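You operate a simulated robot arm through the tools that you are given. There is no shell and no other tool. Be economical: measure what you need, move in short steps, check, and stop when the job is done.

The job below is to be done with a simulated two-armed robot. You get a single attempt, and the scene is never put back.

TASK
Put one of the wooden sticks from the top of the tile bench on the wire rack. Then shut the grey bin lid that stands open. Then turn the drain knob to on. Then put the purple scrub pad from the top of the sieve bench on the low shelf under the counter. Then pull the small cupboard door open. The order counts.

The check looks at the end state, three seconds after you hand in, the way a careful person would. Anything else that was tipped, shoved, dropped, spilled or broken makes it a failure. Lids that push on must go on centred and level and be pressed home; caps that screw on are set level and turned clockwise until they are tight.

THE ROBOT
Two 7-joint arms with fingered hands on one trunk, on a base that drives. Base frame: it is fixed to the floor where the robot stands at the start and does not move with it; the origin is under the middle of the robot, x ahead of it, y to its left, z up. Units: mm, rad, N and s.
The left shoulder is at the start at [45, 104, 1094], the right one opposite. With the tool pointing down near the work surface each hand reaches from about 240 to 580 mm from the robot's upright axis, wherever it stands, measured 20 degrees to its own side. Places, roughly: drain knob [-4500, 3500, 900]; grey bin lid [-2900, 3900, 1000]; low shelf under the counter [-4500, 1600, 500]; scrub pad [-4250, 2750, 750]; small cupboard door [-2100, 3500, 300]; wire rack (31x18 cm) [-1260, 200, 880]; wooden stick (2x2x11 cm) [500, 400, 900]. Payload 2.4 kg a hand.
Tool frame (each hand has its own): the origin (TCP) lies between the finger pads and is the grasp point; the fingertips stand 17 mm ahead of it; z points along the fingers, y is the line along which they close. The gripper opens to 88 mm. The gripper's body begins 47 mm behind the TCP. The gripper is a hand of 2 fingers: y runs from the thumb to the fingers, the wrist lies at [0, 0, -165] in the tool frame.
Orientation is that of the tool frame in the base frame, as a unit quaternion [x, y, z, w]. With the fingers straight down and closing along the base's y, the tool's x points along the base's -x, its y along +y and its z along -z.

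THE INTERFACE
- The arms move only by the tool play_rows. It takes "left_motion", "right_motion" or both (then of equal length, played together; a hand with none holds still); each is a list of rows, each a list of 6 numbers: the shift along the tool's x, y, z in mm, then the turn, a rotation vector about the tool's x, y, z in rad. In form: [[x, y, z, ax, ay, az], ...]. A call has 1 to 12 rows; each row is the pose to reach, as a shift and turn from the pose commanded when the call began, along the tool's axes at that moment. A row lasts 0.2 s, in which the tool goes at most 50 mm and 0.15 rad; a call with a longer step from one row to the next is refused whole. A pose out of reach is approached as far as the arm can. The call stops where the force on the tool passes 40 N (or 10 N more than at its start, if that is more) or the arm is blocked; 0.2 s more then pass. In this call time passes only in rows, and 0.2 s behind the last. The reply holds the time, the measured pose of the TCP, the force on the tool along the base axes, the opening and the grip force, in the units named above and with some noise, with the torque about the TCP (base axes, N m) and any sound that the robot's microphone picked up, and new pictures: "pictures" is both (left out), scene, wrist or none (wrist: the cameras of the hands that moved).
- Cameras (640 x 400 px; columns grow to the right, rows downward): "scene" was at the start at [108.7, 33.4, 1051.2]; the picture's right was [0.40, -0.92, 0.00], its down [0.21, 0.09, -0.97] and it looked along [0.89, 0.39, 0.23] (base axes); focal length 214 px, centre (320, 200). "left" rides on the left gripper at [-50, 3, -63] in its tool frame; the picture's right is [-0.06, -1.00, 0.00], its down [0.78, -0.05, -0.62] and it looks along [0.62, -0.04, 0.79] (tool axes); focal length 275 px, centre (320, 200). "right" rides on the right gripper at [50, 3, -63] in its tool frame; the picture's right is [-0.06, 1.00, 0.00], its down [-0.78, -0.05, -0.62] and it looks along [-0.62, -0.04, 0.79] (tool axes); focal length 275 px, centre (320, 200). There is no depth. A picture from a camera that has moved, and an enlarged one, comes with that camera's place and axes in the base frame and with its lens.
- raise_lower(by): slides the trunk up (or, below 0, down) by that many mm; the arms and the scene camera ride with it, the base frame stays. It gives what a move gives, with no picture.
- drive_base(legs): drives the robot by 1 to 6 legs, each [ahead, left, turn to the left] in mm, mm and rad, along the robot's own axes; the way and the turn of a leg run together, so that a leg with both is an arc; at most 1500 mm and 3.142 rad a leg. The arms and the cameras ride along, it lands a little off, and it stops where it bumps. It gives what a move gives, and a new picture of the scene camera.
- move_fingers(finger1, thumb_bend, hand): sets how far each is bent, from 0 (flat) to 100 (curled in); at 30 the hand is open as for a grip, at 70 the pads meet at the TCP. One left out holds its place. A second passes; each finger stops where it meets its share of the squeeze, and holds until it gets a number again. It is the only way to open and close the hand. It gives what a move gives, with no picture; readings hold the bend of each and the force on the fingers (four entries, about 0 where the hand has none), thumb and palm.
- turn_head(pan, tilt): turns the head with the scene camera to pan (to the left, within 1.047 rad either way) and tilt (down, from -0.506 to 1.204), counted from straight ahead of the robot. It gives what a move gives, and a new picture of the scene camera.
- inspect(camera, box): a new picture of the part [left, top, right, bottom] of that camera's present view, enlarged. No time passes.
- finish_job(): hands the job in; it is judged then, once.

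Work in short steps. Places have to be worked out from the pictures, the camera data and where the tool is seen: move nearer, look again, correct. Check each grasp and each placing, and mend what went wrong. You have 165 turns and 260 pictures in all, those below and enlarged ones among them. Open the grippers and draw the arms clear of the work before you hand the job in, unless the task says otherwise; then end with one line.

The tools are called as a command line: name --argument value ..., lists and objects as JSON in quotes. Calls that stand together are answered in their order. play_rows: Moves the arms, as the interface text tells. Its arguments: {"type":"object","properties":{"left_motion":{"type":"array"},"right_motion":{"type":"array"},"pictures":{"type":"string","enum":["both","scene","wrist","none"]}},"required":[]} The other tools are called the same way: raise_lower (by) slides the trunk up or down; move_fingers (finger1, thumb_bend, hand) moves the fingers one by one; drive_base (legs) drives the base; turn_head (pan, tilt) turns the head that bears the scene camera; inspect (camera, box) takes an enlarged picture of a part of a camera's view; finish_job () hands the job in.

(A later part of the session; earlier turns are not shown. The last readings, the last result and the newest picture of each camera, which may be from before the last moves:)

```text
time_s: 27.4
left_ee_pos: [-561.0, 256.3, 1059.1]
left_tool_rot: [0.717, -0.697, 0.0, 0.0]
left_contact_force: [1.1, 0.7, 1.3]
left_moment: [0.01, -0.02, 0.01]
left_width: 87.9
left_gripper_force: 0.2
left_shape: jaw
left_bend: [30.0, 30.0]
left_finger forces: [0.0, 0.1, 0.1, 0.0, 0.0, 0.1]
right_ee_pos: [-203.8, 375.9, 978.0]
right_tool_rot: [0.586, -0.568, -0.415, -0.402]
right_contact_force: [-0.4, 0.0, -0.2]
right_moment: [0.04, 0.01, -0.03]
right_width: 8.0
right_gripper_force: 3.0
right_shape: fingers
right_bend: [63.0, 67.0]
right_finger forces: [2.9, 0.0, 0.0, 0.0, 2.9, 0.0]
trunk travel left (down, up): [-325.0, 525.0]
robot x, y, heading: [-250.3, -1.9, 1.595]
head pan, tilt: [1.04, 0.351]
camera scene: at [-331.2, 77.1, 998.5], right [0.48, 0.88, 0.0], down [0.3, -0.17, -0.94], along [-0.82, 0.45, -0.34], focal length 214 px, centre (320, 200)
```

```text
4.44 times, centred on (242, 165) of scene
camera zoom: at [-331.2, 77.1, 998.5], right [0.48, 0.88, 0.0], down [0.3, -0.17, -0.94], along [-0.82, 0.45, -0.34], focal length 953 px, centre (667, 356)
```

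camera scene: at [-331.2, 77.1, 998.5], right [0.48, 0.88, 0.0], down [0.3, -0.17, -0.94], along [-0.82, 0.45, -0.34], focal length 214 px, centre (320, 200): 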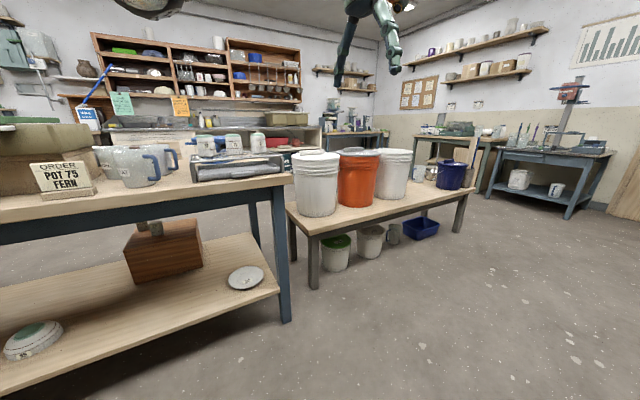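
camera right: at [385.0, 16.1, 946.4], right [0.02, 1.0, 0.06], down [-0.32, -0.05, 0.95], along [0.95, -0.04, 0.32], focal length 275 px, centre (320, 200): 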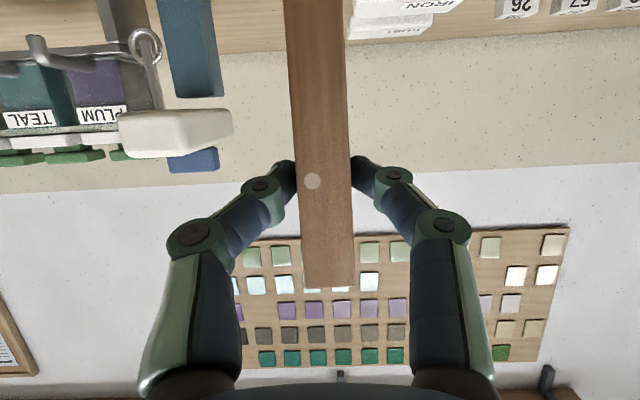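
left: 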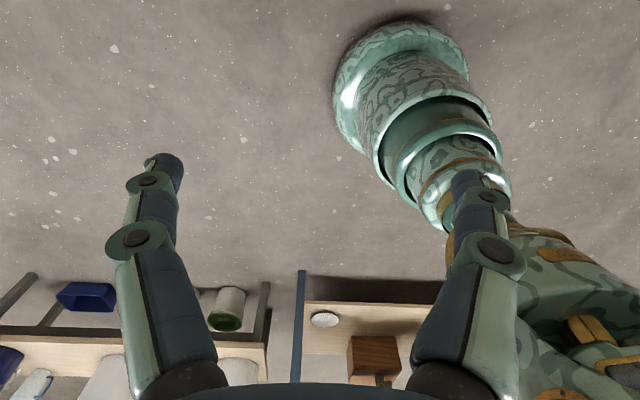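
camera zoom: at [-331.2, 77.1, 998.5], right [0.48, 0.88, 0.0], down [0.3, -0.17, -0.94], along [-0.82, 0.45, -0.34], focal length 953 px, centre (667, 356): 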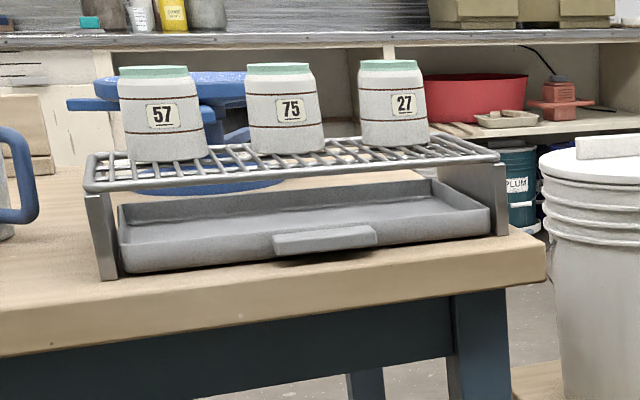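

The rack's top is at z≈880, front edge x≈−1120, y from 40 to 345, with three pots along the back and a free front strip. I turn to face it and drive up.

drive_base --legs '[[0, 0, 1.546], [390, -62, 0]]'

turn_head --pan -0.3 --tilt 0.35

```text
time_s: 33.6
left_ee_pos: [-905.9, -243.5, 1059.6]
left_tool_rot: [1.0, 0.001, -0.001, 0.0]
left_contact_force: [-0.7, 0.5, 1.0]
left_moment: [-0.02, -0.01, -0.01]
left_width: 88.0
left_gripper_force: 0.0
left_shape: jaw
left_bend: [30.0, 30.0]
left_finger forces: [0.1, 0.1, 0.0, 0.0, 0.0, 0.0]
right_ee_pos: [-1015.8, 116.5, 977.5]
right_tool_rot: [0.817, 0.002, -0.577, 0.002]
right_contact_force: [-0.1, -0.5, -0.4]
right_moment: [0.01, -0.01, -0.01]
right_width: 8.4
right_gripper_force: 3.1
right_shape: fingers
right_bend: [63.0, 67.0]
right_finger forces: [3.0, 0.0, 0.0, 0.0, 2.9, 0.0]
trunk travel left (down, up): [-325.0, 525.0]
robot x, y, heading: [-642.9, 60.6, -3.14]
head pan, tilt: [1.04, 0.351]
camera scene: at [-718.4, -20.1, 998.5], right [-0.86, 0.5, 0.0], down [0.17, 0.3, -0.94], along [-0.47, -0.81, -0.34], focal length 214 px, centre (320, 200)
```

scene: 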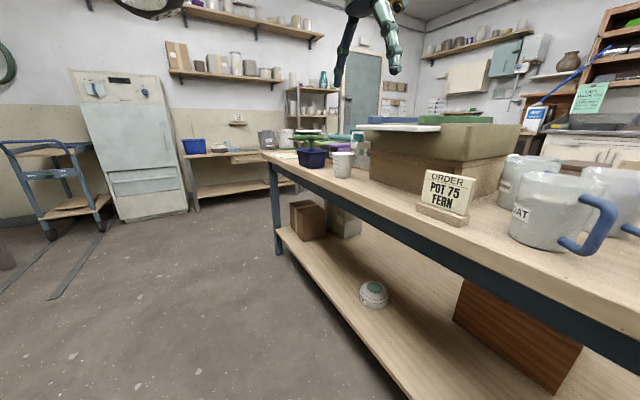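

```text
time_s: 35.1
left_ee_pos: [-905.6, -243.6, 1058.3]
left_tool_rot: [1.0, 0.002, 0.0, -0.001]
left_contact_force: [0.3, 0.8, 0.9]
left_moment: [0.0, -0.01, 0.03]
left_width: 87.7
left_gripper_force: 0.0
left_shape: jaw
left_bend: [30.0, 30.0]
left_finger forces: [0.0, 0.0, 0.0, 0.0, 0.0, 0.1]
right_ee_pos: [-1013.9, 116.1, 976.9]
right_tool_rot: [0.817, 0.003, -0.577, 0.002]
right_contact_force: [0.2, -0.7, -0.7]
right_moment: [-0.05, 0.03, 0.01]
right_width: 8.0
right_gripper_force: 3.2
right_shape: fingers
right_bend: [63.0, 67.0]
right_finger forces: [2.9, 0.0, 0.0, 0.0, 2.8, 0.0]
trunk travel left (down, up): [-325.0, 525.0]
robot x, y, heading: [-640.2, 57.5, -3.136]
head pan, tilt: [-0.3, 0.351]
camera scene: at [-760.6, 87.5, 998.5], right [0.29, 0.96, 0.0], down [0.33, -0.1, -0.94], along [-0.9, 0.27, -0.34], focal length 214 px, centre (320, 200)
```

scene: 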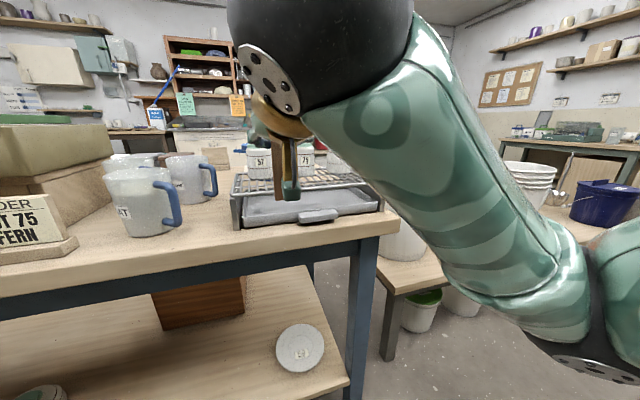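

I'm in front of the rack. I first pitch the right hand to point down (stick then nearly horizontal), with the position held.

play_rows --right_motion '[[0, 0, 0, 0, 0.137, 0], [-5, 0, 0, 0, 0.273, 0], [-10, 0, 0, 0, 0.41, 0], [-15, 0, 0, 0, 0.547, 0], [-20, 0, 0, 0, 0.683, 0], [-25, 0, 0, 0, 0.82, 0], [-30, 0, 0, 0, 0.957, 0], [-35, 0, 0, 0, 1.093, 0], [-40, 0, 0, 0, 1.23, 0]]' --pictures "both"

```text
time_s: 37.1
left_ee_pos: [-906.0, -242.8, 1059.0]
left_tool_rot: [1.0, 0.001, 0.0, 0.0]
left_contact_force: [0.1, 0.2, 0.5]
left_moment: [-0.02, 0.01, -0.01]
left_width: 87.7
left_gripper_force: 0.0
left_shape: jaw
left_bend: [30.0, 30.0]
left_finger forces: [0.1, 0.1, 0.0, 0.0, 0.1, 0.1]
right_ee_pos: [-1154.6, 115.7, 914.6]
right_tool_rot: [1.0, 0.003, 0.0, 0.001]
right_contact_force: [-0.1, -0.2, -0.1]
right_moment: [-0.04, 0.02, -0.01]
right_width: 8.6
right_gripper_force: 2.8
right_shape: fingers
right_bend: [63.0, 67.0]
right_finger forces: [2.9, 0.0, 0.0, 0.0, 2.9, 0.0]
right hand out of reach, approached as far as the arm can: row 4, 5, 6, 7, 8, 9
trunk travel left (down, up): [-325.0, 525.0]
robot x, y, heading: [-638.0, 60.9, -3.14]
head pan, tilt: [-0.3, 0.351]
camera scene: at [-760.6, 87.3, 998.9], right [0.29, 0.96, 0.0], down [0.33, -0.1, -0.94], along [-0.9, 0.27, -0.34], focal length 214 px, centre (320, 200)
camera right: at [-1104.3, 112.4, 979.4], right [-0.06, -1.0, 0.0], down [-0.78, 0.05, 0.62], along [-0.62, 0.03, -0.79], focal length 275 px, centre (320, 200)
```

scene: 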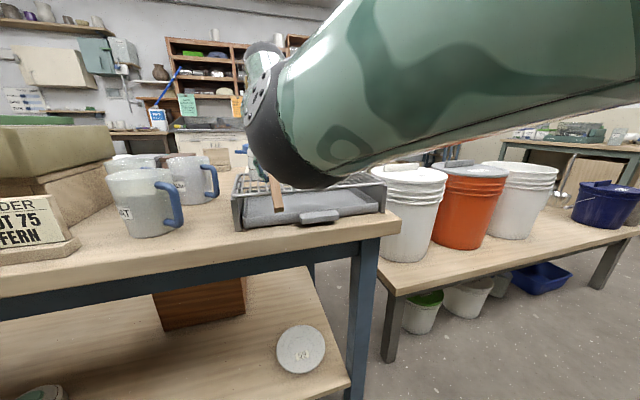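
right: 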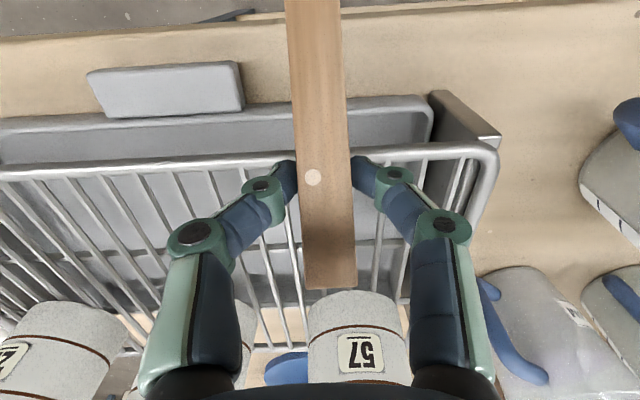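

The hand was carried forward over the rack by the reach limit, with no contact. I raise the trunk 90 mm for clearance before yawing the stick.

raise_lower --by 90

play_rows --right_motion '[[0, -10, 0, -0.031, 0.031, 0.14], [0, -20, 0, -0.062, 0.062, 0.281], [0, -30, 0, -0.094, 0.094, 0.421], [0, -40, 0, -0.125, 0.125, 0.561], [0, -50, 0, -0.156, 0.156, 0.701], [0, -60, 0, -0.187, 0.187, 0.842], [0, -70, 0, -0.218, 0.218, 0.982], [0, -80, 0, -0.249, 0.249, 1.122], [0, -80, 0, -0.281, 0.281, 1.262], [0, -80, 0, -0.312, 0.312, 1.403], [0, -80, 0, -0.343, 0.343, 1.543]]'

```text
time_s: 38.4
left_ee_pos: [-906.0, -244.1, 1148.4]
left_tool_rot: [1.0, 0.002, 0.001, -0.001]
left_contact_force: [0.6, 0.0, 0.5]
left_moment: [0.0, 0.05, 0.01]
left_width: 87.7
left_gripper_force: 0.1
left_shape: jaw
left_bend: [30.0, 30.0]
left_finger forces: [0.0, 0.0, 0.0, 0.1, 0.0, 0.0]
right_ee_pos: [-1157.3, 113.9, 1002.8]
right_tool_rot: [1.0, 0.001, 0.0, 0.0]
right_contact_force: [0.0, 0.2, -0.3]
right_moment: [0.02, 0.0, -0.01]
right_width: 8.2
right_gripper_force: 2.8
right_shape: fingers
right_bend: [63.0, 67.0]
right_finger forces: [2.9, 0.0, 0.0, 0.1, 2.9, 0.0]
trunk travel left (down, up): [-415.0, 435.0]
robot x, y, heading: [-640.1, 62.0, -3.14]
head pan, tilt: [-0.3, 0.351]
```

```text
time_s: 40.8
left_ee_pos: [-905.6, -243.7, 1150.3]
left_tool_rot: [1.0, 0.002, 0.0, 0.001]
left_contact_force: [0.4, 0.3, -0.2]
left_moment: [0.02, 0.02, 0.04]
left_width: 88.0
left_gripper_force: 0.1
left_shape: jaw
left_bend: [30.0, 30.0]
left_finger forces: [0.0, 0.0, 0.0, 0.0, 0.0, 0.1]
right_ee_pos: [-1155.6, 194.2, 1002.6]
right_tool_rot: [0.691, -0.689, 0.154, 0.153]
right_contact_force: [-0.2, -0.4, 0.2]
right_moment: [0.02, 0.02, 0.0]
right_width: 8.1
right_gripper_force: 3.0
right_shape: fingers
right_bend: [63.0, 67.0]
right_finger forces: [2.9, 0.0, 0.0, 0.0, 3.0, 0.0]
trunk travel left (down, up): [-415.0, 435.0]
robot x, y, heading: [-643.8, 58.3, -3.142]
head pan, tilt: [-0.3, 0.351]
camera scene: at [-758.1, 87.6, 1089.0], right [0.29, 0.96, 0.0], down [0.33, -0.1, -0.94], along [-0.9, 0.27, -0.34], focal length 214 px, centre (320, 200)
camera right: at [-1159.5, 175.1, 1083.1], right [-1.0, 0.05, -0.03], down [0.05, 0.97, 0.23], along [0.04, 0.23, -0.97], focal length 275 px, centre (320, 200)
```

scene: 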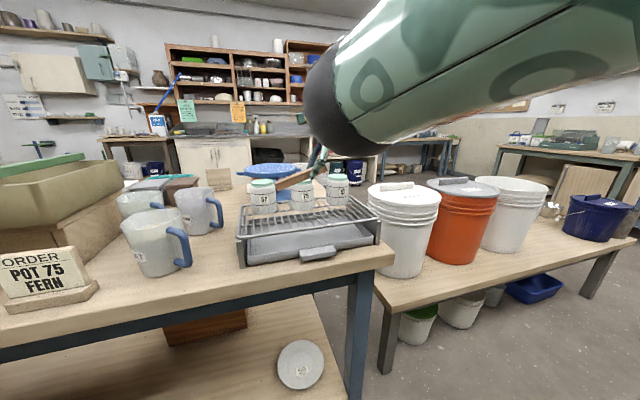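
right: 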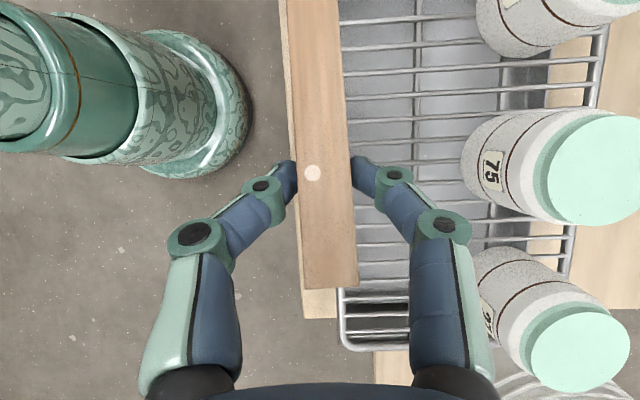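

The wrist view puts the rack's front edge at x≈−1165 and the pots' fronts at ≈−1257. I aim the stick along y at x≈−1190 and descend to about 20 mm above.

play_rows --right_motion '[[0, 17, 0, 0, 0, 0], [0, 34, 0, 0, 0, 0], [-9, 34, 19, 0, 0, 0], [-18, 34, 38, 0, 0, 0], [-26, 34, 56, 0, 0, 0], [-32, 34, 68, 0, 0, 0]]'

```text
time_s: 42.2
left_ee_pos: [-905.1, -243.1, 1148.4]
left_tool_rot: [1.0, 0.001, 0.0, 0.0]
left_contact_force: [0.2, -0.9, -0.1]
left_moment: [0.0, -0.02, -0.02]
left_width: 87.7
left_gripper_force: 0.1
left_shape: jaw
left_bend: [30.0, 30.0]
left_finger forces: [0.0, 0.0, 0.0, 0.0, 0.0, 0.0]
right_ee_pos: [-1184.6, 194.0, 928.3]
right_tool_rot: [0.691, -0.689, 0.154, 0.153]
right_contact_force: [0.2, -0.1, 0.2]
right_moment: [0.03, -0.01, -0.01]
right_width: 8.4
right_gripper_force: 3.2
right_shape: fingers
right_bend: [63.0, 67.0]
right_finger forces: [2.7, 0.0, 0.0, 0.0, 2.8, 0.0]
right hand out of reach, approached as far as the arm can: row 5, 6
trunk travel left (down, up): [-415.0, 435.0]
robot x, y, heading: [-643.0, 58.4, -3.135]
head pan, tilt: [-0.3, 0.351]
camera scene: at [-758.0, 87.7, 1089.0], right [0.29, 0.96, 0.0], down [0.33, -0.1, -0.94], along [-0.9, 0.27, -0.34], focal length 214 px, centre (320, 200)
camera right: at [-1187.7, 173.3, 1008.6], right [-1.0, 0.05, -0.03], down [0.05, 0.97, 0.23], along [0.04, 0.23, -0.97], focal length 275 px, centre (320, 200)
```

scene: 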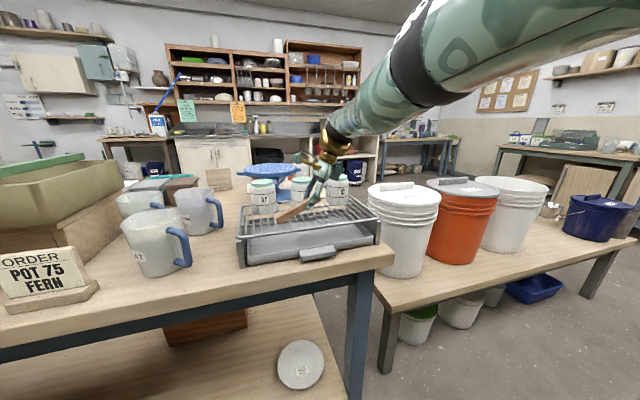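
right: 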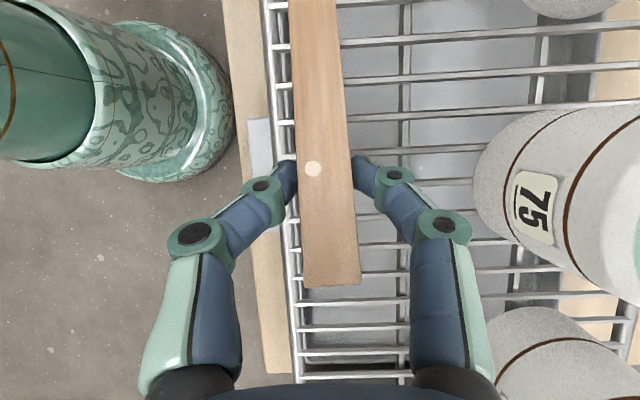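

I zoom to see the stick's tilt above the rack.

inspect --camera "scene" --box '[230, 150, 390, 250]'

```text
4.00 times, centred on (310, 200) of scene
camera zoom: at [-758.0, 87.7, 1089.0], right [0.29, 0.96, 0.0], down [0.33, -0.1, -0.94], along [-0.9, 0.27, -0.34], focal length 858 px, centre (360, 200)
```

zoom: 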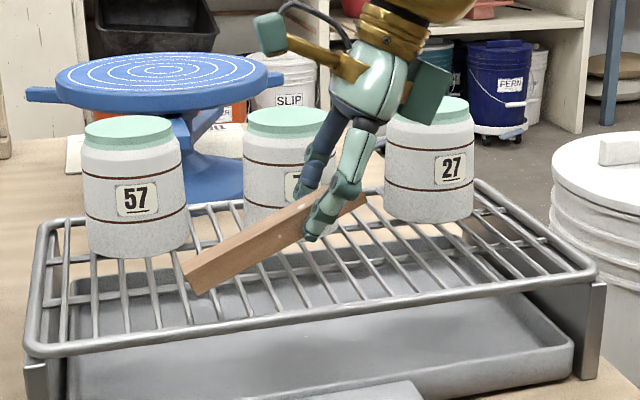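

The stick's left end hangs ~16° low. I rotate the hand 0.28 rad about its closing axis to level it.

play_rows --right_motion '[[0, 0, 0, 0, 0.14, 0], [0, 0, 0, 0, 0.28, 0]]' --pictures "none"

inspect --camera "scene" --box '[230, 150, 390, 250]'

```text
time_s: 42.8
left_ee_pos: [-906.4, -242.5, 1148.7]
left_tool_rot: [1.0, 0.001, -0.001, 0.001]
left_contact_force: [0.4, -0.2, -0.5]
left_moment: [0.04, -0.02, -0.01]
left_width: 88.0
left_gripper_force: 0.0
left_shape: jaw
left_bend: [30.0, 30.0]
left_finger forces: [0.0, 0.0, 0.0, 0.1, 0.0, 0.0]
right_ee_pos: [-1177.5, 191.5, 932.0]
right_tool_rot: [0.663, -0.661, 0.25, 0.249]
right_contact_force: [0.2, 1.3, -0.5]
right_moment: [0.01, 0.01, -0.01]
right_width: 8.2
right_gripper_force: 2.6
right_shape: fingers
right_bend: [63.0, 67.0]
right_finger forces: [2.9, 0.0, 0.0, 0.1, 2.8, 0.1]
right hand out of reach, approached as far as the arm can: row 2
trunk travel left (down, up): [-415.0, 435.0]
robot x, y, heading: [-643.2, 59.0, -3.135]
head pan, tilt: [-0.3, 0.351]
```

```text
4.00 times, centred on (310, 200) of scene
camera zoom: at [-758.2, 87.6, 1089.0], right [0.29, 0.96, 0.0], down [0.33, -0.1, -0.94], along [-0.9, 0.27, -0.34], focal length 858 px, centre (360, 200)
```

zoom: 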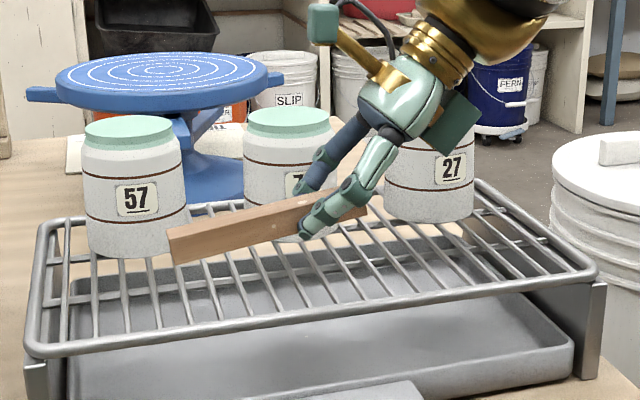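

The stick is now level with the rack. I lower the trunk 18 mm and shift ~12 mm further in.

raise_lower --by -18

play_rows --right_motion '[[0, 8, 0, 0, 0, 0], [0, 14, 0, 0, 0, 0]]' --pictures "wrist"

inspect --camera "scene" --box '[230, 150, 390, 250]'

```text
time_s: 43.4
left_ee_pos: [-905.4, -242.7, 1130.7]
left_tool_rot: [1.0, 0.002, 0.0, 0.0]
left_contact_force: [-0.5, -0.1, -1.2]
left_moment: [-0.01, 0.01, -0.01]
left_width: 87.9
left_gripper_force: 0.0
left_shape: jaw
left_bend: [30.0, 30.0]
left_finger forces: [0.1, 0.0, 0.1, 0.0, 0.0, 0.0]
right_ee_pos: [-1176.7, 191.6, 913.9]
right_tool_rot: [0.664, -0.66, 0.249, 0.248]
right_contact_force: [-0.7, 0.3, -0.5]
right_moment: [-0.02, -0.04, 0.02]
right_width: 8.4
right_gripper_force: 2.4
right_shape: fingers
right_bend: [63.0, 67.0]
right_finger forces: [2.8, 0.0, 0.0, 0.1, 2.7, 0.0]
trunk travel left (down, up): [-397.0, 453.0]
robot x, y, heading: [-641.0, 56.4, -3.141]
head pan, tilt: [-0.3, 0.351]
```

```text
time_s: 44.0
left_ee_pos: [-905.6, -243.2, 1131.0]
left_tool_rot: [1.0, 0.001, 0.0, 0.0]
left_contact_force: [0.2, 0.4, 0.6]
left_moment: [0.03, 0.0, 0.0]
left_width: 87.9
left_gripper_force: 0.1
left_shape: jaw
left_bend: [30.0, 30.0]
left_finger forces: [0.0, 0.0, 0.0, 0.0, 0.0, 0.0]
right_ee_pos: [-1179.1, 189.9, 915.7]
right_tool_rot: [0.664, -0.66, 0.249, 0.248]
right_contact_force: [-0.2, 0.3, -0.2]
right_moment: [0.03, 0.0, 0.02]
right_width: 8.2
right_gripper_force: 3.3
right_shape: fingers
right_bend: [63.0, 67.0]
right_finger forces: [2.7, 0.0, 0.0, 0.0, 2.9, 0.1]
right hand out of reach, approached as far as the arm can: row 1, 2
trunk travel left (down, up): [-397.0, 453.0]
robot x, y, heading: [-636.8, 59.4, -3.137]
head pan, tilt: [-0.3, 0.351]
camera right: at [-1182.4, 193.8, 998.0], right [-1.0, 0.04, -0.04], down [0.04, 1.0, -0.05], along [0.04, -0.05, -1.0], focal length 275 px, centre (320, 200)
```

right: 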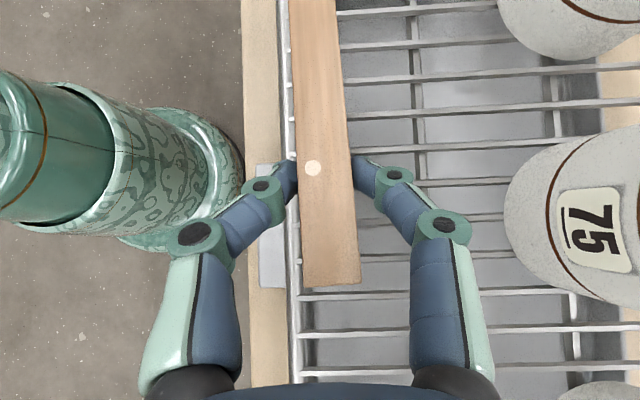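

```text
4.00 times, centred on (310, 200) of scene
camera zoom: at [-758.6, 87.5, 1070.9], right [0.29, 0.96, 0.0], down [0.33, -0.1, -0.94], along [-0.9, 0.27, -0.34], focal length 858 px, centre (360, 200)
```

zoom: 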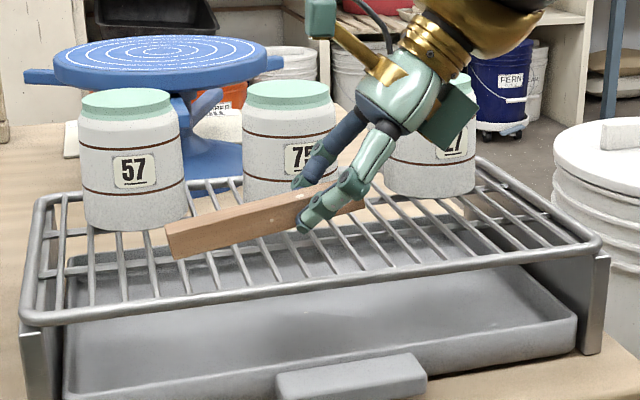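

The stick is only ~6 mm inside the rack's front edge. The base has ample clearance, so I drive 22 mm ahead.

drive_base --legs '[[22, 0, 0]]'

play_rows --right_motion '[[0, 0, 0, 0, 0, 0]]' --pictures "wrist"

```text
time_s: 44.8
left_ee_pos: [-928.3, -242.9, 1131.6]
left_tool_rot: [1.0, 0.003, 0.0, 0.001]
left_contact_force: [0.1, 0.3, 0.4]
left_moment: [-0.02, -0.01, 0.01]
left_width: 88.0
left_gripper_force: 0.1
left_shape: jaw
left_bend: [30.0, 30.0]
left_finger forces: [0.1, 0.1, 0.1, 0.0, 0.1, 0.0]
right_ee_pos: [-1200.9, 191.3, 914.9]
right_tool_rot: [0.663, -0.661, 0.249, 0.248]
right_contact_force: [-0.5, 0.0, 0.0]
right_moment: [0.01, 0.03, 0.01]
right_width: 8.4
right_gripper_force: 3.1
right_shape: fingers
right_bend: [63.0, 67.0]
right_finger forces: [2.8, 0.0, 0.1, 0.0, 2.8, 0.0]
trunk travel left (down, up): [-397.0, 453.0]
robot x, y, heading: [-663.9, 61.7, -3.14]
head pan, tilt: [-0.3, 0.351]
camera scene: at [-781.1, 87.5, 1070.8], right [0.29, 0.96, 0.0], down [0.33, -0.1, -0.94], along [-0.9, 0.27, -0.34], focal length 214 px, centre (320, 200)
```

scene: 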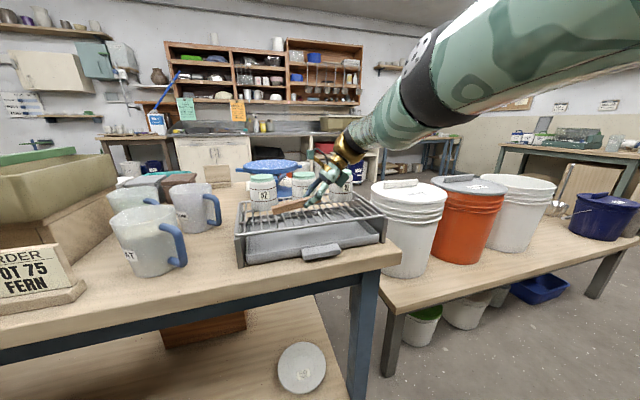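

```text
time_s: 45.2
left_ee_pos: [-928.1, -243.3, 1129.9]
left_tool_rot: [1.0, 0.003, 0.0, 0.001]
left_contact_force: [-0.6, -0.4, 0.4]
left_moment: [0.0, 0.02, 0.0]
left_width: 87.8
left_gripper_force: 0.0
left_shape: jaw
left_bend: [30.0, 30.0]
left_finger forces: [0.0, 0.0, 0.0, 0.1, 0.0, 0.0]
right_ee_pos: [-1202.1, 190.9, 916.3]
right_tool_rot: [0.664, -0.66, 0.25, 0.247]
right_contact_force: [0.6, 0.0, 0.6]
right_moment: [-0.03, 0.01, 0.03]
right_width: 7.9
right_gripper_force: 2.4
right_shape: fingers
right_bend: [63.0, 67.0]
right_finger forces: [2.8, 0.0, 0.1, 0.0, 2.8, 0.0]
trunk travel left (down, up): [-397.0, 453.0]
robot x, y, heading: [-665.2, 63.8, -3.137]
head pan, tilt: [-0.3, 0.351]
camera right: at [-1204.4, 193.7, 997.9], right [-1.0, 0.04, -0.04], down [0.04, 1.0, -0.05], along [0.04, -0.05, -1.0], focal length 275 px, centre (320, 200)
```

right: 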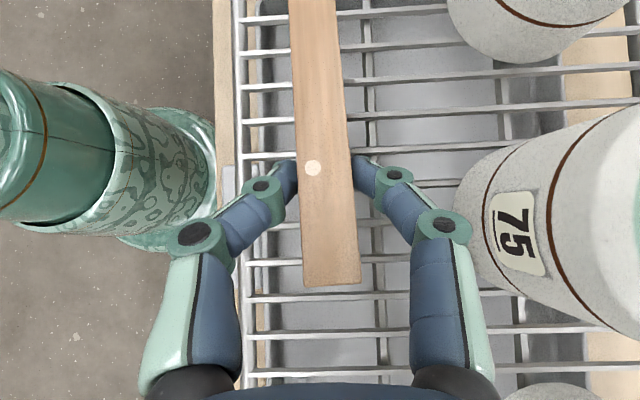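

Good strip position now; I shift 5 mm away from pot 75 and lower the trunk gently until touch.

play_rows --right_motion '[[0, -5, 0, 0, 0, 0]]' --pictures "none"

raise_lower --by -8

raise_lower --by -5

inspect --camera "scene" --box '[230, 150, 390, 250]'

```text
time_s: 45.6
left_ee_pos: [-928.4, -243.4, 1130.8]
left_tool_rot: [1.0, 0.002, 0.0, 0.0]
left_contact_force: [-1.0, 0.8, -0.1]
left_moment: [-0.03, 0.02, 0.0]
left_width: 87.7
left_gripper_force: 0.0
left_shape: jaw
left_bend: [30.0, 30.0]
left_finger forces: [0.0, 0.0, 0.0, 0.0, 0.1, 0.1]
right_ee_pos: [-1198.1, 190.4, 915.2]
right_tool_rot: [0.664, -0.661, 0.249, 0.247]
right_contact_force: [0.6, -0.2, 0.2]
right_moment: [0.0, 0.0, -0.01]
right_width: 8.4
right_gripper_force: 3.2
right_shape: fingers
right_bend: [63.0, 67.0]
right_finger forces: [2.8, 0.0, 0.0, 0.0, 2.9, 0.0]
right hand out of reach, approached as far as the arm can: row 1
trunk travel left (down, up): [-397.0, 453.0]
robot x, y, heading: [-659.4, 62.0, -3.143]
head pan, tilt: [-0.3, 0.351]
```

```text
time_s: 46.2
left_ee_pos: [-927.1, -243.8, 1123.6]
left_tool_rot: [1.0, 0.002, 0.001, 0.0]
left_contact_force: [-0.4, 0.4, 0.5]
left_moment: [0.02, 0.0, -0.01]
left_width: 87.9
left_gripper_force: 0.1
left_shape: jaw
left_bend: [30.0, 30.0]
left_finger forces: [0.0, 0.1, 0.1, 0.0, 0.1, 0.1]
right_ee_pos: [-1198.9, 191.8, 907.3]
right_tool_rot: [0.664, -0.66, 0.25, 0.247]
right_contact_force: [-0.3, -0.2, -0.7]
right_moment: [0.01, 0.0, 0.0]
right_width: 8.0
right_gripper_force: 2.9
right_shape: fingers
right_bend: [63.0, 67.0]
right_finger forces: [2.8, 0.0, 0.0, 0.0, 2.8, 0.1]
trunk travel left (down, up): [-389.0, 461.0]
robot x, y, heading: [-660.9, 59.7, -3.136]
head pan, tilt: [-0.3, 0.351]
```

```text
time_s: 46.7
left_ee_pos: [-927.6, -242.8, 1117.4]
left_tool_rot: [1.0, 0.001, 0.0, 0.0]
left_contact_force: [-0.4, -1.2, 0.0]
left_moment: [0.02, -0.01, -0.01]
left_width: 87.8
left_gripper_force: 0.0
left_shape: jaw
left_bend: [30.0, 30.0]
left_finger forces: [0.0, 0.0, 0.1, 0.0, 0.0, 0.0]
right_ee_pos: [-1199.9, 192.1, 902.7]
right_tool_rot: [0.663, -0.661, 0.249, 0.247]
right_contact_force: [-0.6, 0.5, 0.5]
right_moment: [-0.03, 0.02, -0.01]
right_width: 8.2
right_gripper_force: 2.6
right_shape: fingers
right_bend: [63.0, 67.0]
right_finger forces: [2.9, 0.0, 0.1, 0.0, 2.8, 0.1]
trunk travel left (down, up): [-384.0, 466.0]
robot x, y, heading: [-659.9, 62.9, -3.138]
head pan, tilt: [-0.3, 0.351]
```

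```text
4.00 times, centred on (310, 200) of scene
camera zoom: at [-780.9, 87.5, 1057.8], right [0.29, 0.96, 0.0], down [0.33, -0.1, -0.94], along [-0.9, 0.27, -0.34], focal length 858 px, centre (360, 200)
```

zoom: 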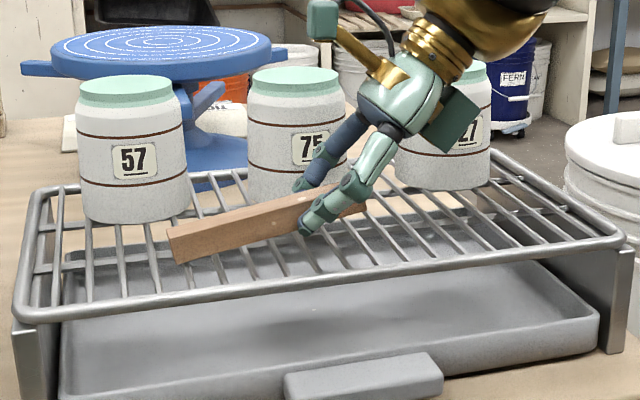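

By ray, the stick's underside is ~5 mm above the rack bars. I lower on in small steps.

raise_lower --by -4

raise_lower --by -3

inspect --camera "scene" --box '[260, 170, 356, 230]'

```text
time_s: 47.2
left_ee_pos: [-927.1, -243.6, 1114.2]
left_tool_rot: [1.0, 0.002, 0.0, 0.0]
left_contact_force: [-0.1, 0.3, -0.4]
left_moment: [-0.01, 0.03, 0.0]
left_width: 88.0
left_gripper_force: 0.1
left_shape: jaw
left_bend: [30.0, 30.0]
left_finger forces: [0.0, 0.0, 0.1, 0.0, 0.1, 0.0]
right_ee_pos: [-1202.0, 190.9, 897.4]
right_tool_rot: [0.664, -0.66, 0.25, 0.246]
right_contact_force: [0.5, 0.5, -0.2]
right_moment: [-0.02, 0.0, 0.01]
right_width: 8.2
right_gripper_force: 3.3
right_shape: fingers
right_bend: [63.0, 67.0]
right_finger forces: [2.8, 0.0, 0.1, 0.0, 2.8, 0.1]
trunk travel left (down, up): [-380.0, 470.0]
robot x, y, heading: [-665.7, 57.5, -3.137]
head pan, tilt: [-0.3, 0.351]
```

```text
time_s: 47.8
left_ee_pos: [-928.0, -243.5, 1110.7]
left_tool_rot: [1.0, 0.001, 0.0, 0.0]
left_contact_force: [-0.6, -0.5, 0.3]
left_moment: [0.02, 0.02, -0.03]
left_width: 87.9
left_gripper_force: 0.1
left_shape: jaw
left_bend: [30.0, 30.0]
left_finger forces: [0.1, 0.1, 0.1, 0.0, 0.1, 0.0]
right_ee_pos: [-1200.6, 192.1, 894.9]
right_tool_rot: [0.664, -0.66, 0.251, 0.247]
right_contact_force: [0.5, -0.2, -0.1]
right_moment: [-0.01, 0.03, 0.0]
right_width: 8.1
right_gripper_force: 2.8
right_shape: fingers
right_bend: [63.0, 67.0]
right_finger forces: [2.8, 0.0, 0.0, 0.0, 2.8, 0.0]
trunk travel left (down, up): [-377.0, 473.0]
robot x, y, heading: [-661.0, 60.3, -3.134]
head pan, tilt: [-0.3, 0.351]
```

```text
6.67 times, centred on (308, 200) of scene
camera zoom: at [-781.2, 87.5, 1050.8], right [0.29, 0.96, 0.0], down [0.33, -0.1, -0.94], along [-0.9, 0.27, -0.34], focal length 1430 px, centre (400, 200)
```

zoom: 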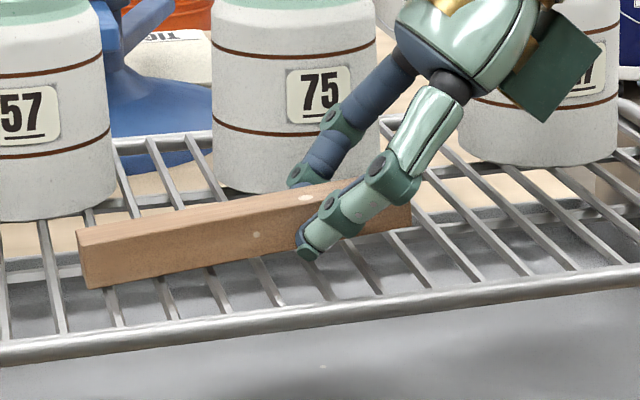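

Still no contact force; I continue down in small steps.

raise_lower --by -3

raise_lower --by -3

inspect --camera "scene" --box '[260, 170, 356, 230]'

```text
time_s: 48.3
left_ee_pos: [-926.7, -243.6, 1107.9]
left_tool_rot: [1.0, 0.002, 0.001, 0.0]
left_contact_force: [-0.2, -0.5, 0.2]
left_moment: [0.02, -0.03, 0.01]
left_width: 87.9
left_gripper_force: 0.0
left_shape: jaw
left_bend: [30.0, 30.0]
left_finger forces: [0.0, 0.0, 0.0, 0.1, 0.0, 0.0]
right_ee_pos: [-1202.2, 191.2, 890.9]
right_tool_rot: [0.664, -0.66, 0.25, 0.246]
right_contact_force: [-0.3, -0.3, 2.6]
right_moment: [-0.03, 0.05, -0.04]
right_width: 8.2
right_gripper_force: 3.6
right_shape: fingers
right_bend: [65.0, 67.0]
right_finger forces: [5.0, 0.0, 0.1, 0.0, 3.1, 0.1]
trunk travel left (down, up): [-374.0, 476.0]
robot x, y, heading: [-668.0, 62.6, -3.134]
head pan, tilt: [-0.3, 0.351]
```

```text
time_s: 48.8
left_ee_pos: [-926.8, -243.0, 1106.5]
left_tool_rot: [1.0, 0.002, -0.001, 0.0]
left_contact_force: [0.1, -0.3, 0.2]
left_moment: [0.01, 0.02, -0.01]
left_width: 88.1
left_gripper_force: 0.0
left_shape: jaw
left_bend: [30.0, 30.0]
left_finger forces: [0.0, 0.0, 0.1, 0.1, 0.0, 0.0]
right_ee_pos: [-1201.8, 191.1, 891.3]
right_tool_rot: [0.664, -0.659, 0.249, 0.249]
right_contact_force: [-0.5, -0.2, 18.9]
right_moment: [-0.2, 0.09, -0.01]
right_width: 8.0
right_gripper_force: 13.2
right_shape: fingers
right_bend: [68.0, 69.0]
right_finger forces: [15.0, 0.0, 0.1, 0.0, 10.7, 0.1]
trunk travel left (down, up): [-371.0, 479.0]
robot x, y, heading: [-663.3, 59.9, -3.138]
head pan, tilt: [-0.3, 0.351]
```

```text
6.67 times, centred on (308, 200) of scene
camera zoom: at [-780.1, 87.2, 1045.1], right [0.29, 0.96, 0.0], down [0.33, -0.1, -0.94], along [-0.9, 0.27, -0.34], focal length 1430 px, centre (400, 200)
```

zoom: 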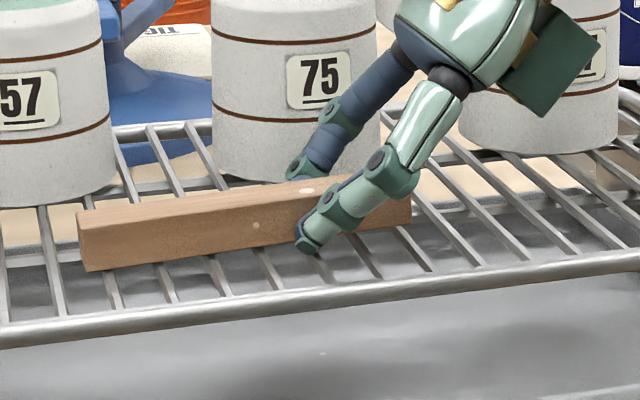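

Contact: the stick lies on the bars (19 N). I ease up 2 mm and release with the thumb side first.

raise_lower --by 2

move_fingers --hand "right" --finger1 60 --thumb_bend 50

inspect --camera "scene" --box '[260, 170, 356, 230]'

```text
time_s: 49.3
left_ee_pos: [-926.1, -244.3, 1105.8]
left_tool_rot: [1.0, 0.002, -0.001, 0.0]
left_contact_force: [0.0, 0.3, 0.2]
left_moment: [0.01, -0.04, -0.01]
left_width: 87.8
left_gripper_force: 0.0
left_shape: jaw
left_bend: [30.0, 30.0]
left_finger forces: [0.0, 0.0, 0.0, 0.0, 0.0, 0.0]
right_ee_pos: [-1200.8, 191.0, 892.0]
right_tool_rot: [0.664, -0.66, 0.25, 0.248]
right_contact_force: [-2.2, -1.6, 15.2]
right_moment: [-0.18, 0.19, -0.03]
right_width: 7.6
right_gripper_force: 10.7
right_shape: fingers
right_bend: [68.0, 68.0]
right_finger forces: [15.8, 0.0, 0.1, 0.0, 5.4, 0.0]
trunk travel left (down, up): [-373.0, 477.0]
robot x, y, heading: [-661.0, 58.0, -3.139]
head pan, tilt: [-0.3, 0.351]
```

```text
time_s: 50.3
left_ee_pos: [-926.5, -242.8, 1107.6]
left_tool_rot: [1.0, 0.001, -0.001, 0.0]
left_contact_force: [-1.1, 0.0, 0.2]
left_moment: [0.01, 0.02, -0.03]
left_width: 87.8
left_gripper_force: 0.1
left_shape: jaw
left_bend: [30.0, 30.0]
left_finger forces: [0.0, 0.0, 0.1, 0.0, 0.1, 0.0]
right_ee_pos: [-1200.9, 192.1, 891.5]
right_tool_rot: [0.664, -0.66, 0.25, 0.248]
right_contact_force: [-4.6, -0.3, 22.6]
right_moment: [-0.2, -0.07, -0.05]
right_width: 10.2
right_gripper_force: 11.8
right_shape: fingers
right_bend: [64.0, 60.0]
right_finger forces: [7.1, 0.1, 0.0, 0.0, 16.2, 0.1]
trunk travel left (down, up): [-373.0, 477.0]
robot x, y, heading: [-668.2, 61.7, -3.141]
head pan, tilt: [-0.3, 0.351]
```

```text
6.67 times, centred on (308, 200) of scene
camera zoom: at [-780.3, 87.3, 1047.0], right [0.29, 0.96, 0.0], down [0.33, -0.1, -0.94], along [-0.9, 0.27, -0.34], focal length 1430 px, centre (400, 200)
```

zoom: 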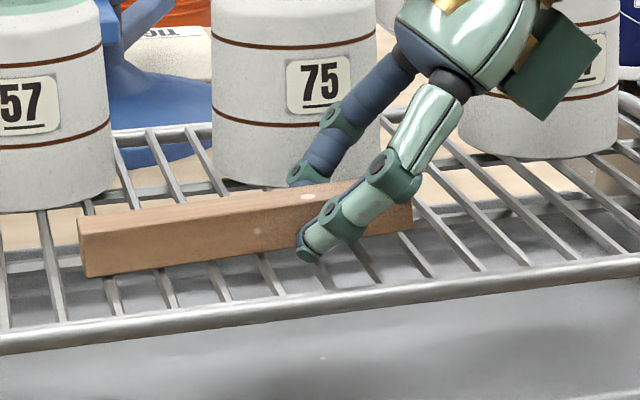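

The opening fingertips are bearing on the bars. I raise the trunk 5 mm so they can open.

raise_lower --by 5

inspect --camera "scene" --box '[260, 170, 356, 230]'

```text
time_s: 50.9
left_ee_pos: [-928.7, -242.7, 1111.8]
left_tool_rot: [1.0, 0.002, 0.0, 0.0]
left_contact_force: [0.6, 0.6, 0.1]
left_moment: [0.01, 0.01, 0.03]
left_width: 88.0
left_gripper_force: 0.0
left_shape: jaw
left_bend: [30.0, 30.0]
left_finger forces: [0.0, 0.0, 0.1, 0.0, 0.0, 0.0]
right_ee_pos: [-1200.3, 191.0, 893.5]
right_tool_rot: [0.664, -0.661, 0.25, 0.244]
right_contact_force: [-0.7, -0.3, 0.0]
right_moment: [0.01, 0.0, -0.02]
right_width: 27.7
right_gripper_force: 0.0
right_shape: fingers
right_bend: [60.0, 50.0]
right_finger forces: [0.0, 0.1, 0.1, 0.0, 0.0, 0.1]
trunk travel left (down, up): [-378.0, 472.0]
robot x, y, heading: [-659.5, 60.8, -3.139]
head pan, tilt: [-0.3, 0.351]
```

```text
6.67 times, centred on (308, 200) of scene
camera zoom: at [-781.2, 87.5, 1051.6], right [0.29, 0.96, 0.0], down [0.33, -0.1, -0.94], along [-0.9, 0.27, -0.34], focal length 1430 px, centre (400, 200)
```

zoom: 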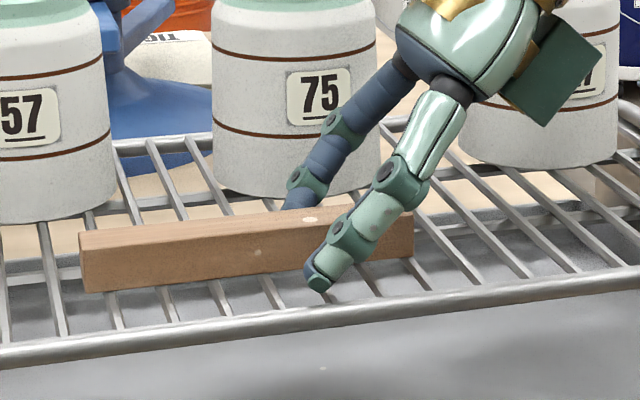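

Released and the stick lies flat on the bars. I raise straight up 130 mm and check.

raise_lower --by 130

inspect --camera "scene" --box '[200, 180, 400, 305]'

```text
time_s: 52.5
left_ee_pos: [-928.6, -243.6, 1241.4]
left_tool_rot: [1.0, 0.003, -0.001, -0.001]
left_contact_force: [0.4, 0.0, -0.7]
left_moment: [-0.01, -0.01, -0.02]
left_width: 88.1
left_gripper_force: 0.1
left_shape: jaw
left_bend: [30.0, 30.0]
left_finger forces: [0.1, 0.0, 0.1, 0.1, 0.0, 0.0]
right_ee_pos: [-1198.9, 189.1, 1046.6]
right_tool_rot: [0.668, -0.656, 0.238, 0.259]
right_contact_force: [-0.1, -0.1, 0.6]
right_moment: [0.01, 0.03, 0.0]
right_width: 27.6
right_gripper_force: 0.1
right_shape: fingers
right_bend: [60.0, 50.0]
right_finger forces: [0.0, 0.0, 0.0, 0.0, 0.0, 0.1]
trunk travel left (down, up): [-508.0, 342.0]
robot x, y, heading: [-663.3, 59.9, -3.14]
head pan, tilt: [-0.3, 0.351]
```

```text
3.20 times, centred on (300, 242) of scene
camera zoom: at [-778.5, 87.5, 1182.5], right [0.29, 0.96, 0.0], down [0.33, -0.1, -0.94], along [-0.9, 0.27, -0.34], focal length 686 px, centre (384, 64)
```

zoom: 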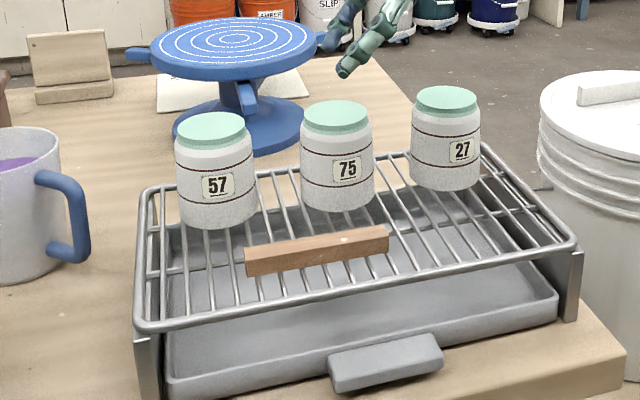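

Stick placed, pots undisturbed. I back off, then untwist the right arm to its carrying pose.

drive_base --legs '[[-350, 0, 0]]'

play_rows --right_motion '[[0, 0, 0, 0, -0.144, 0], [0, 0, 0, 0, -0.288, 0], [0, 0, 0, 0, -0.432, 0], [0, 0, 0, 0, -0.576, 0], [0, 0, 0, 0, -0.72, 0]]' --pictures "none"

play_rows --right_motion '[[0, -20, -10, 0, 0, -0.145], [0, -40, -20, 0, 0, -0.29], [0, -60, -30, 0, 0, -0.435], [0, -80, -40, 0, 0, -0.58], [0, -100, -50, 0, 0, -0.725], [0, -120, -60, 0, 0, -0.87], [0, -140, -70, 0, 0, -1.015], [0, -160, -80, 0, 0, -1.16], [0, -170, -90, 0, 0, -1.305], [0, -180, -100, 0, 0, -1.45], [0, -180, -100, 0, 0, -1.57]]' --pictures "none"

move_fingers --hand "right" --finger1 30 --thumb_bend 30

```text
time_s: 54.7
left_ee_pos: [-576.8, -241.1, 1243.1]
left_tool_rot: [1.0, 0.001, -0.001, -0.001]
left_contact_force: [-0.2, 0.9, -0.2]
left_moment: [0.02, -0.01, 0.04]
left_width: 88.0
left_gripper_force: 0.1
left_shape: jaw
left_bend: [30.0, 30.0]
left_finger forces: [0.0, 0.0, 0.0, 0.1, 0.0, 0.0]
right_ee_pos: [-847.8, 193.5, 1044.9]
right_tool_rot: [0.668, -0.656, 0.237, 0.259]
right_contact_force: [0.7, 0.7, -0.1]
right_moment: [-0.03, 0.02, 0.0]
right_width: 27.6
right_gripper_force: 0.1
right_shape: fingers
right_bend: [60.0, 50.0]
right_finger forces: [0.1, 0.1, 0.0, 0.0, 0.0, 0.0]
trunk travel left (down, up): [-508.0, 342.0]
robot x, y, heading: [-310.9, 57.7, -3.143]
head pan, tilt: [-0.3, 0.351]
camera scene: at [-426.4, 88.8, 1182.6], right [0.29, 0.96, 0.0], down [0.33, -0.1, -0.94], along [-0.9, 0.28, -0.34], focal length 214 px, centre (320, 200)
```

scene: 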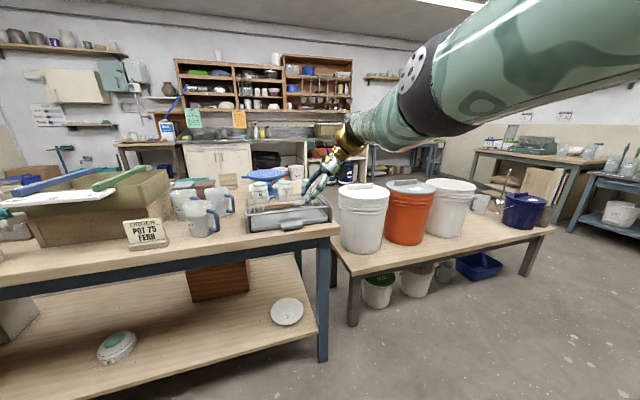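

```text
time_s: 55.9
left_ee_pos: [-576.8, -242.9, 1242.1]
left_tool_rot: [1.0, 0.001, 0.0, 0.0]
left_contact_force: [0.4, -0.8, 0.2]
left_moment: [-0.01, 0.01, 0.03]
left_width: 87.9
left_gripper_force: 0.0
left_shape: jaw
left_bend: [30.0, 30.0]
left_finger forces: [0.1, 0.0, 0.1, 0.0, 0.1, 0.0]
right_ee_pos: [-848.7, 193.0, 1045.9]
right_tool_rot: [0.71, -0.704, -0.014, 0.01]
right_contact_force: [-0.6, -0.1, 0.1]
right_moment: [-0.04, 0.0, 0.0]
right_width: 27.3
right_gripper_force: 0.1
right_shape: fingers
right_bend: [60.0, 50.0]
right_finger forces: [0.0, 0.0, 0.0, 0.0, 0.0, 0.1]
trunk travel left (down, up): [-508.0, 342.0]
robot x, y, heading: [-312.8, 59.3, -3.136]
head pan, tilt: [-0.3, 0.351]
```

```text
time_s: 58.3
left_ee_pos: [-575.6, -242.5, 1241.8]
left_tool_rot: [1.0, 0.001, 0.0, 0.0]
left_contact_force: [-0.5, 0.3, -0.2]
left_moment: [0.02, -0.02, 0.03]
left_width: 87.8
left_gripper_force: 0.0
left_shape: jaw
left_bend: [30.0, 30.0]
left_finger forces: [0.0, 0.0, 0.0, 0.0, 0.1, 0.0]
right_ee_pos: [-664.0, 195.2, 1138.9]
right_tool_rot: [1.0, 0.003, -0.017, -0.001]
right_contact_force: [-0.1, 0.3, -0.1]
right_moment: [0.0, 0.01, 0.0]
right_width: 27.9
right_gripper_force: 0.1
right_shape: fingers
right_bend: [60.0, 50.0]
right_finger forces: [0.1, 0.0, 0.0, 0.0, 0.1, 0.0]
trunk travel left (down, up): [-508.0, 342.0]
robot x, y, heading: [-311.2, 60.0, -3.141]
head pan, tilt: [-0.3, 0.351]
```

```text
time_s: 59.3
left_ee_pos: [-575.9, -242.9, 1242.2]
left_tool_rot: [1.0, 0.001, 0.001, 0.0]
left_contact_force: [0.6, 1.3, -0.5]
left_moment: [0.06, 0.0, -0.01]
left_width: 87.9
left_gripper_force: 0.1
left_shape: jaw
left_bend: [30.0, 30.0]
left_finger forces: [0.0, 0.0, 0.0, 0.0, 0.1, 0.0]
right_ee_pos: [-664.9, 194.5, 1139.6]
right_tool_rot: [1.0, 0.002, -0.017, -0.001]
right_contact_force: [-0.1, 0.3, 0.0]
right_moment: [-0.01, 0.02, 0.02]
right_width: 83.4
right_gripper_force: 0.1
right_shape: fingers
right_bend: [30.0, 30.0]
right_finger forces: [0.0, 0.1, 0.0, 0.2, 0.0, 0.1]
trunk travel left (down, up): [-508.0, 342.0]
robot x, y, heading: [-308.7, 56.9, -3.137]
head pan, tilt: [-0.3, 0.351]
```

Now I turn right toward the bin's direction and look.

drive_base --legs '[[0, 0, -1.2]]'

turn_head --pan 0.0 --tilt 0.25

```text
time_s: 62.7
left_ee_pos: [-689.5, 199.3, 1241.9]
left_tool_rot: [0.825, -0.565, -0.001, -0.001]
left_contact_force: [-0.3, -0.1, 0.3]
left_moment: [0.02, -0.04, 0.0]
left_width: 87.7
left_gripper_force: 0.0
left_shape: jaw
left_bend: [30.0, 30.0]
left_finger forces: [0.1, 0.1, 0.0, 0.0, 0.0, 0.0]
right_ee_pos: [-314.7, 438.5, 1138.5]
right_tool_rot: [0.826, -0.564, -0.014, -0.011]
right_contact_force: [0.1, 0.5, -0.1]
right_moment: [0.04, -0.01, 0.01]
right_width: 83.4
right_gripper_force: 0.0
right_shape: fingers
right_bend: [30.0, 30.0]
right_finger forces: [0.0, 0.0, 0.0, 0.0, 0.1, 0.0]
trunk travel left (down, up): [-508.0, 342.0]
robot x, y, heading: [-313.6, 58.6, 1.937]
head pan, tilt: [-0.3, 0.351]
camera scene: at [-326.6, 180.5, 1182.6], right [1.0, 0.07, 0.0], down [0.02, -0.34, -0.94], along [-0.07, 0.94, -0.34], focal length 214 px, centre (320, 200)
```

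scene: 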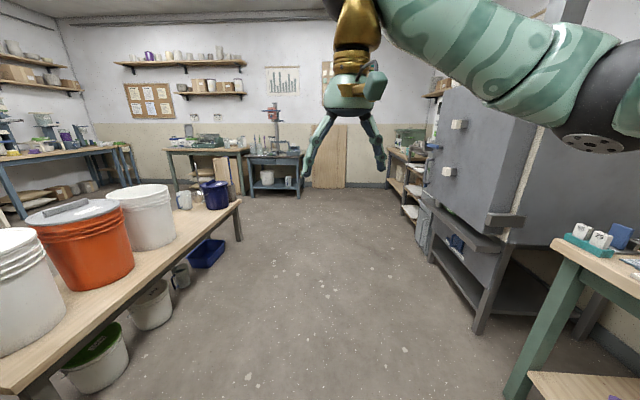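

```text
time_s: 63.5
left_ee_pos: [-688.7, 199.7, 1242.3]
left_tool_rot: [0.825, -0.565, 0.0, 0.0]
left_contact_force: [-0.1, -0.4, 0.4]
left_moment: [0.0, -0.02, 0.0]
left_width: 87.8
left_gripper_force: 0.1
left_shape: jaw
left_bend: [30.0, 30.0]
left_finger forces: [0.0, 0.1, 0.0, 0.0, 0.0, 0.1]
right_ee_pos: [-314.4, 439.7, 1139.5]
right_tool_rot: [0.825, -0.564, -0.013, -0.01]
right_contact_force: [-0.8, -0.6, 0.5]
right_moment: [0.0, -0.02, 0.01]
right_width: 83.6
right_gripper_force: 0.0
right_shape: fingers
right_bend: [30.0, 30.0]
right_finger forces: [0.0, 0.0, 0.0, 0.0, 0.1, 0.0]
trunk travel left (down, up): [-508.0, 342.0]
robot x, y, heading: [-312.4, 56.3, 1.943]
head pan, tilt: [0.0, 0.25]
camera scene: at [-353.8, 174.7, 1192.0], right [0.93, 0.36, 0.0], down [0.09, -0.23, -0.97], along [-0.35, 0.9, -0.25], focal length 214 px, centre (320, 200)
```

scene: 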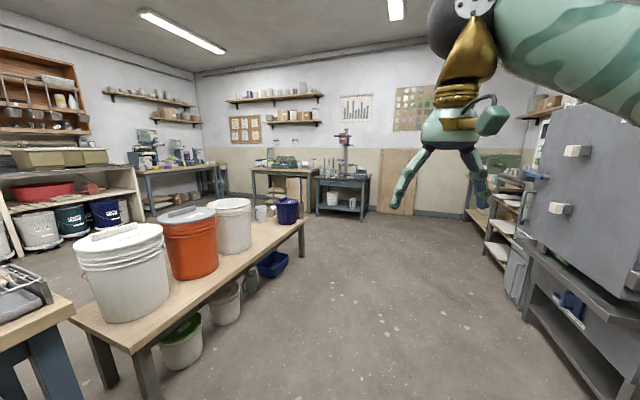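

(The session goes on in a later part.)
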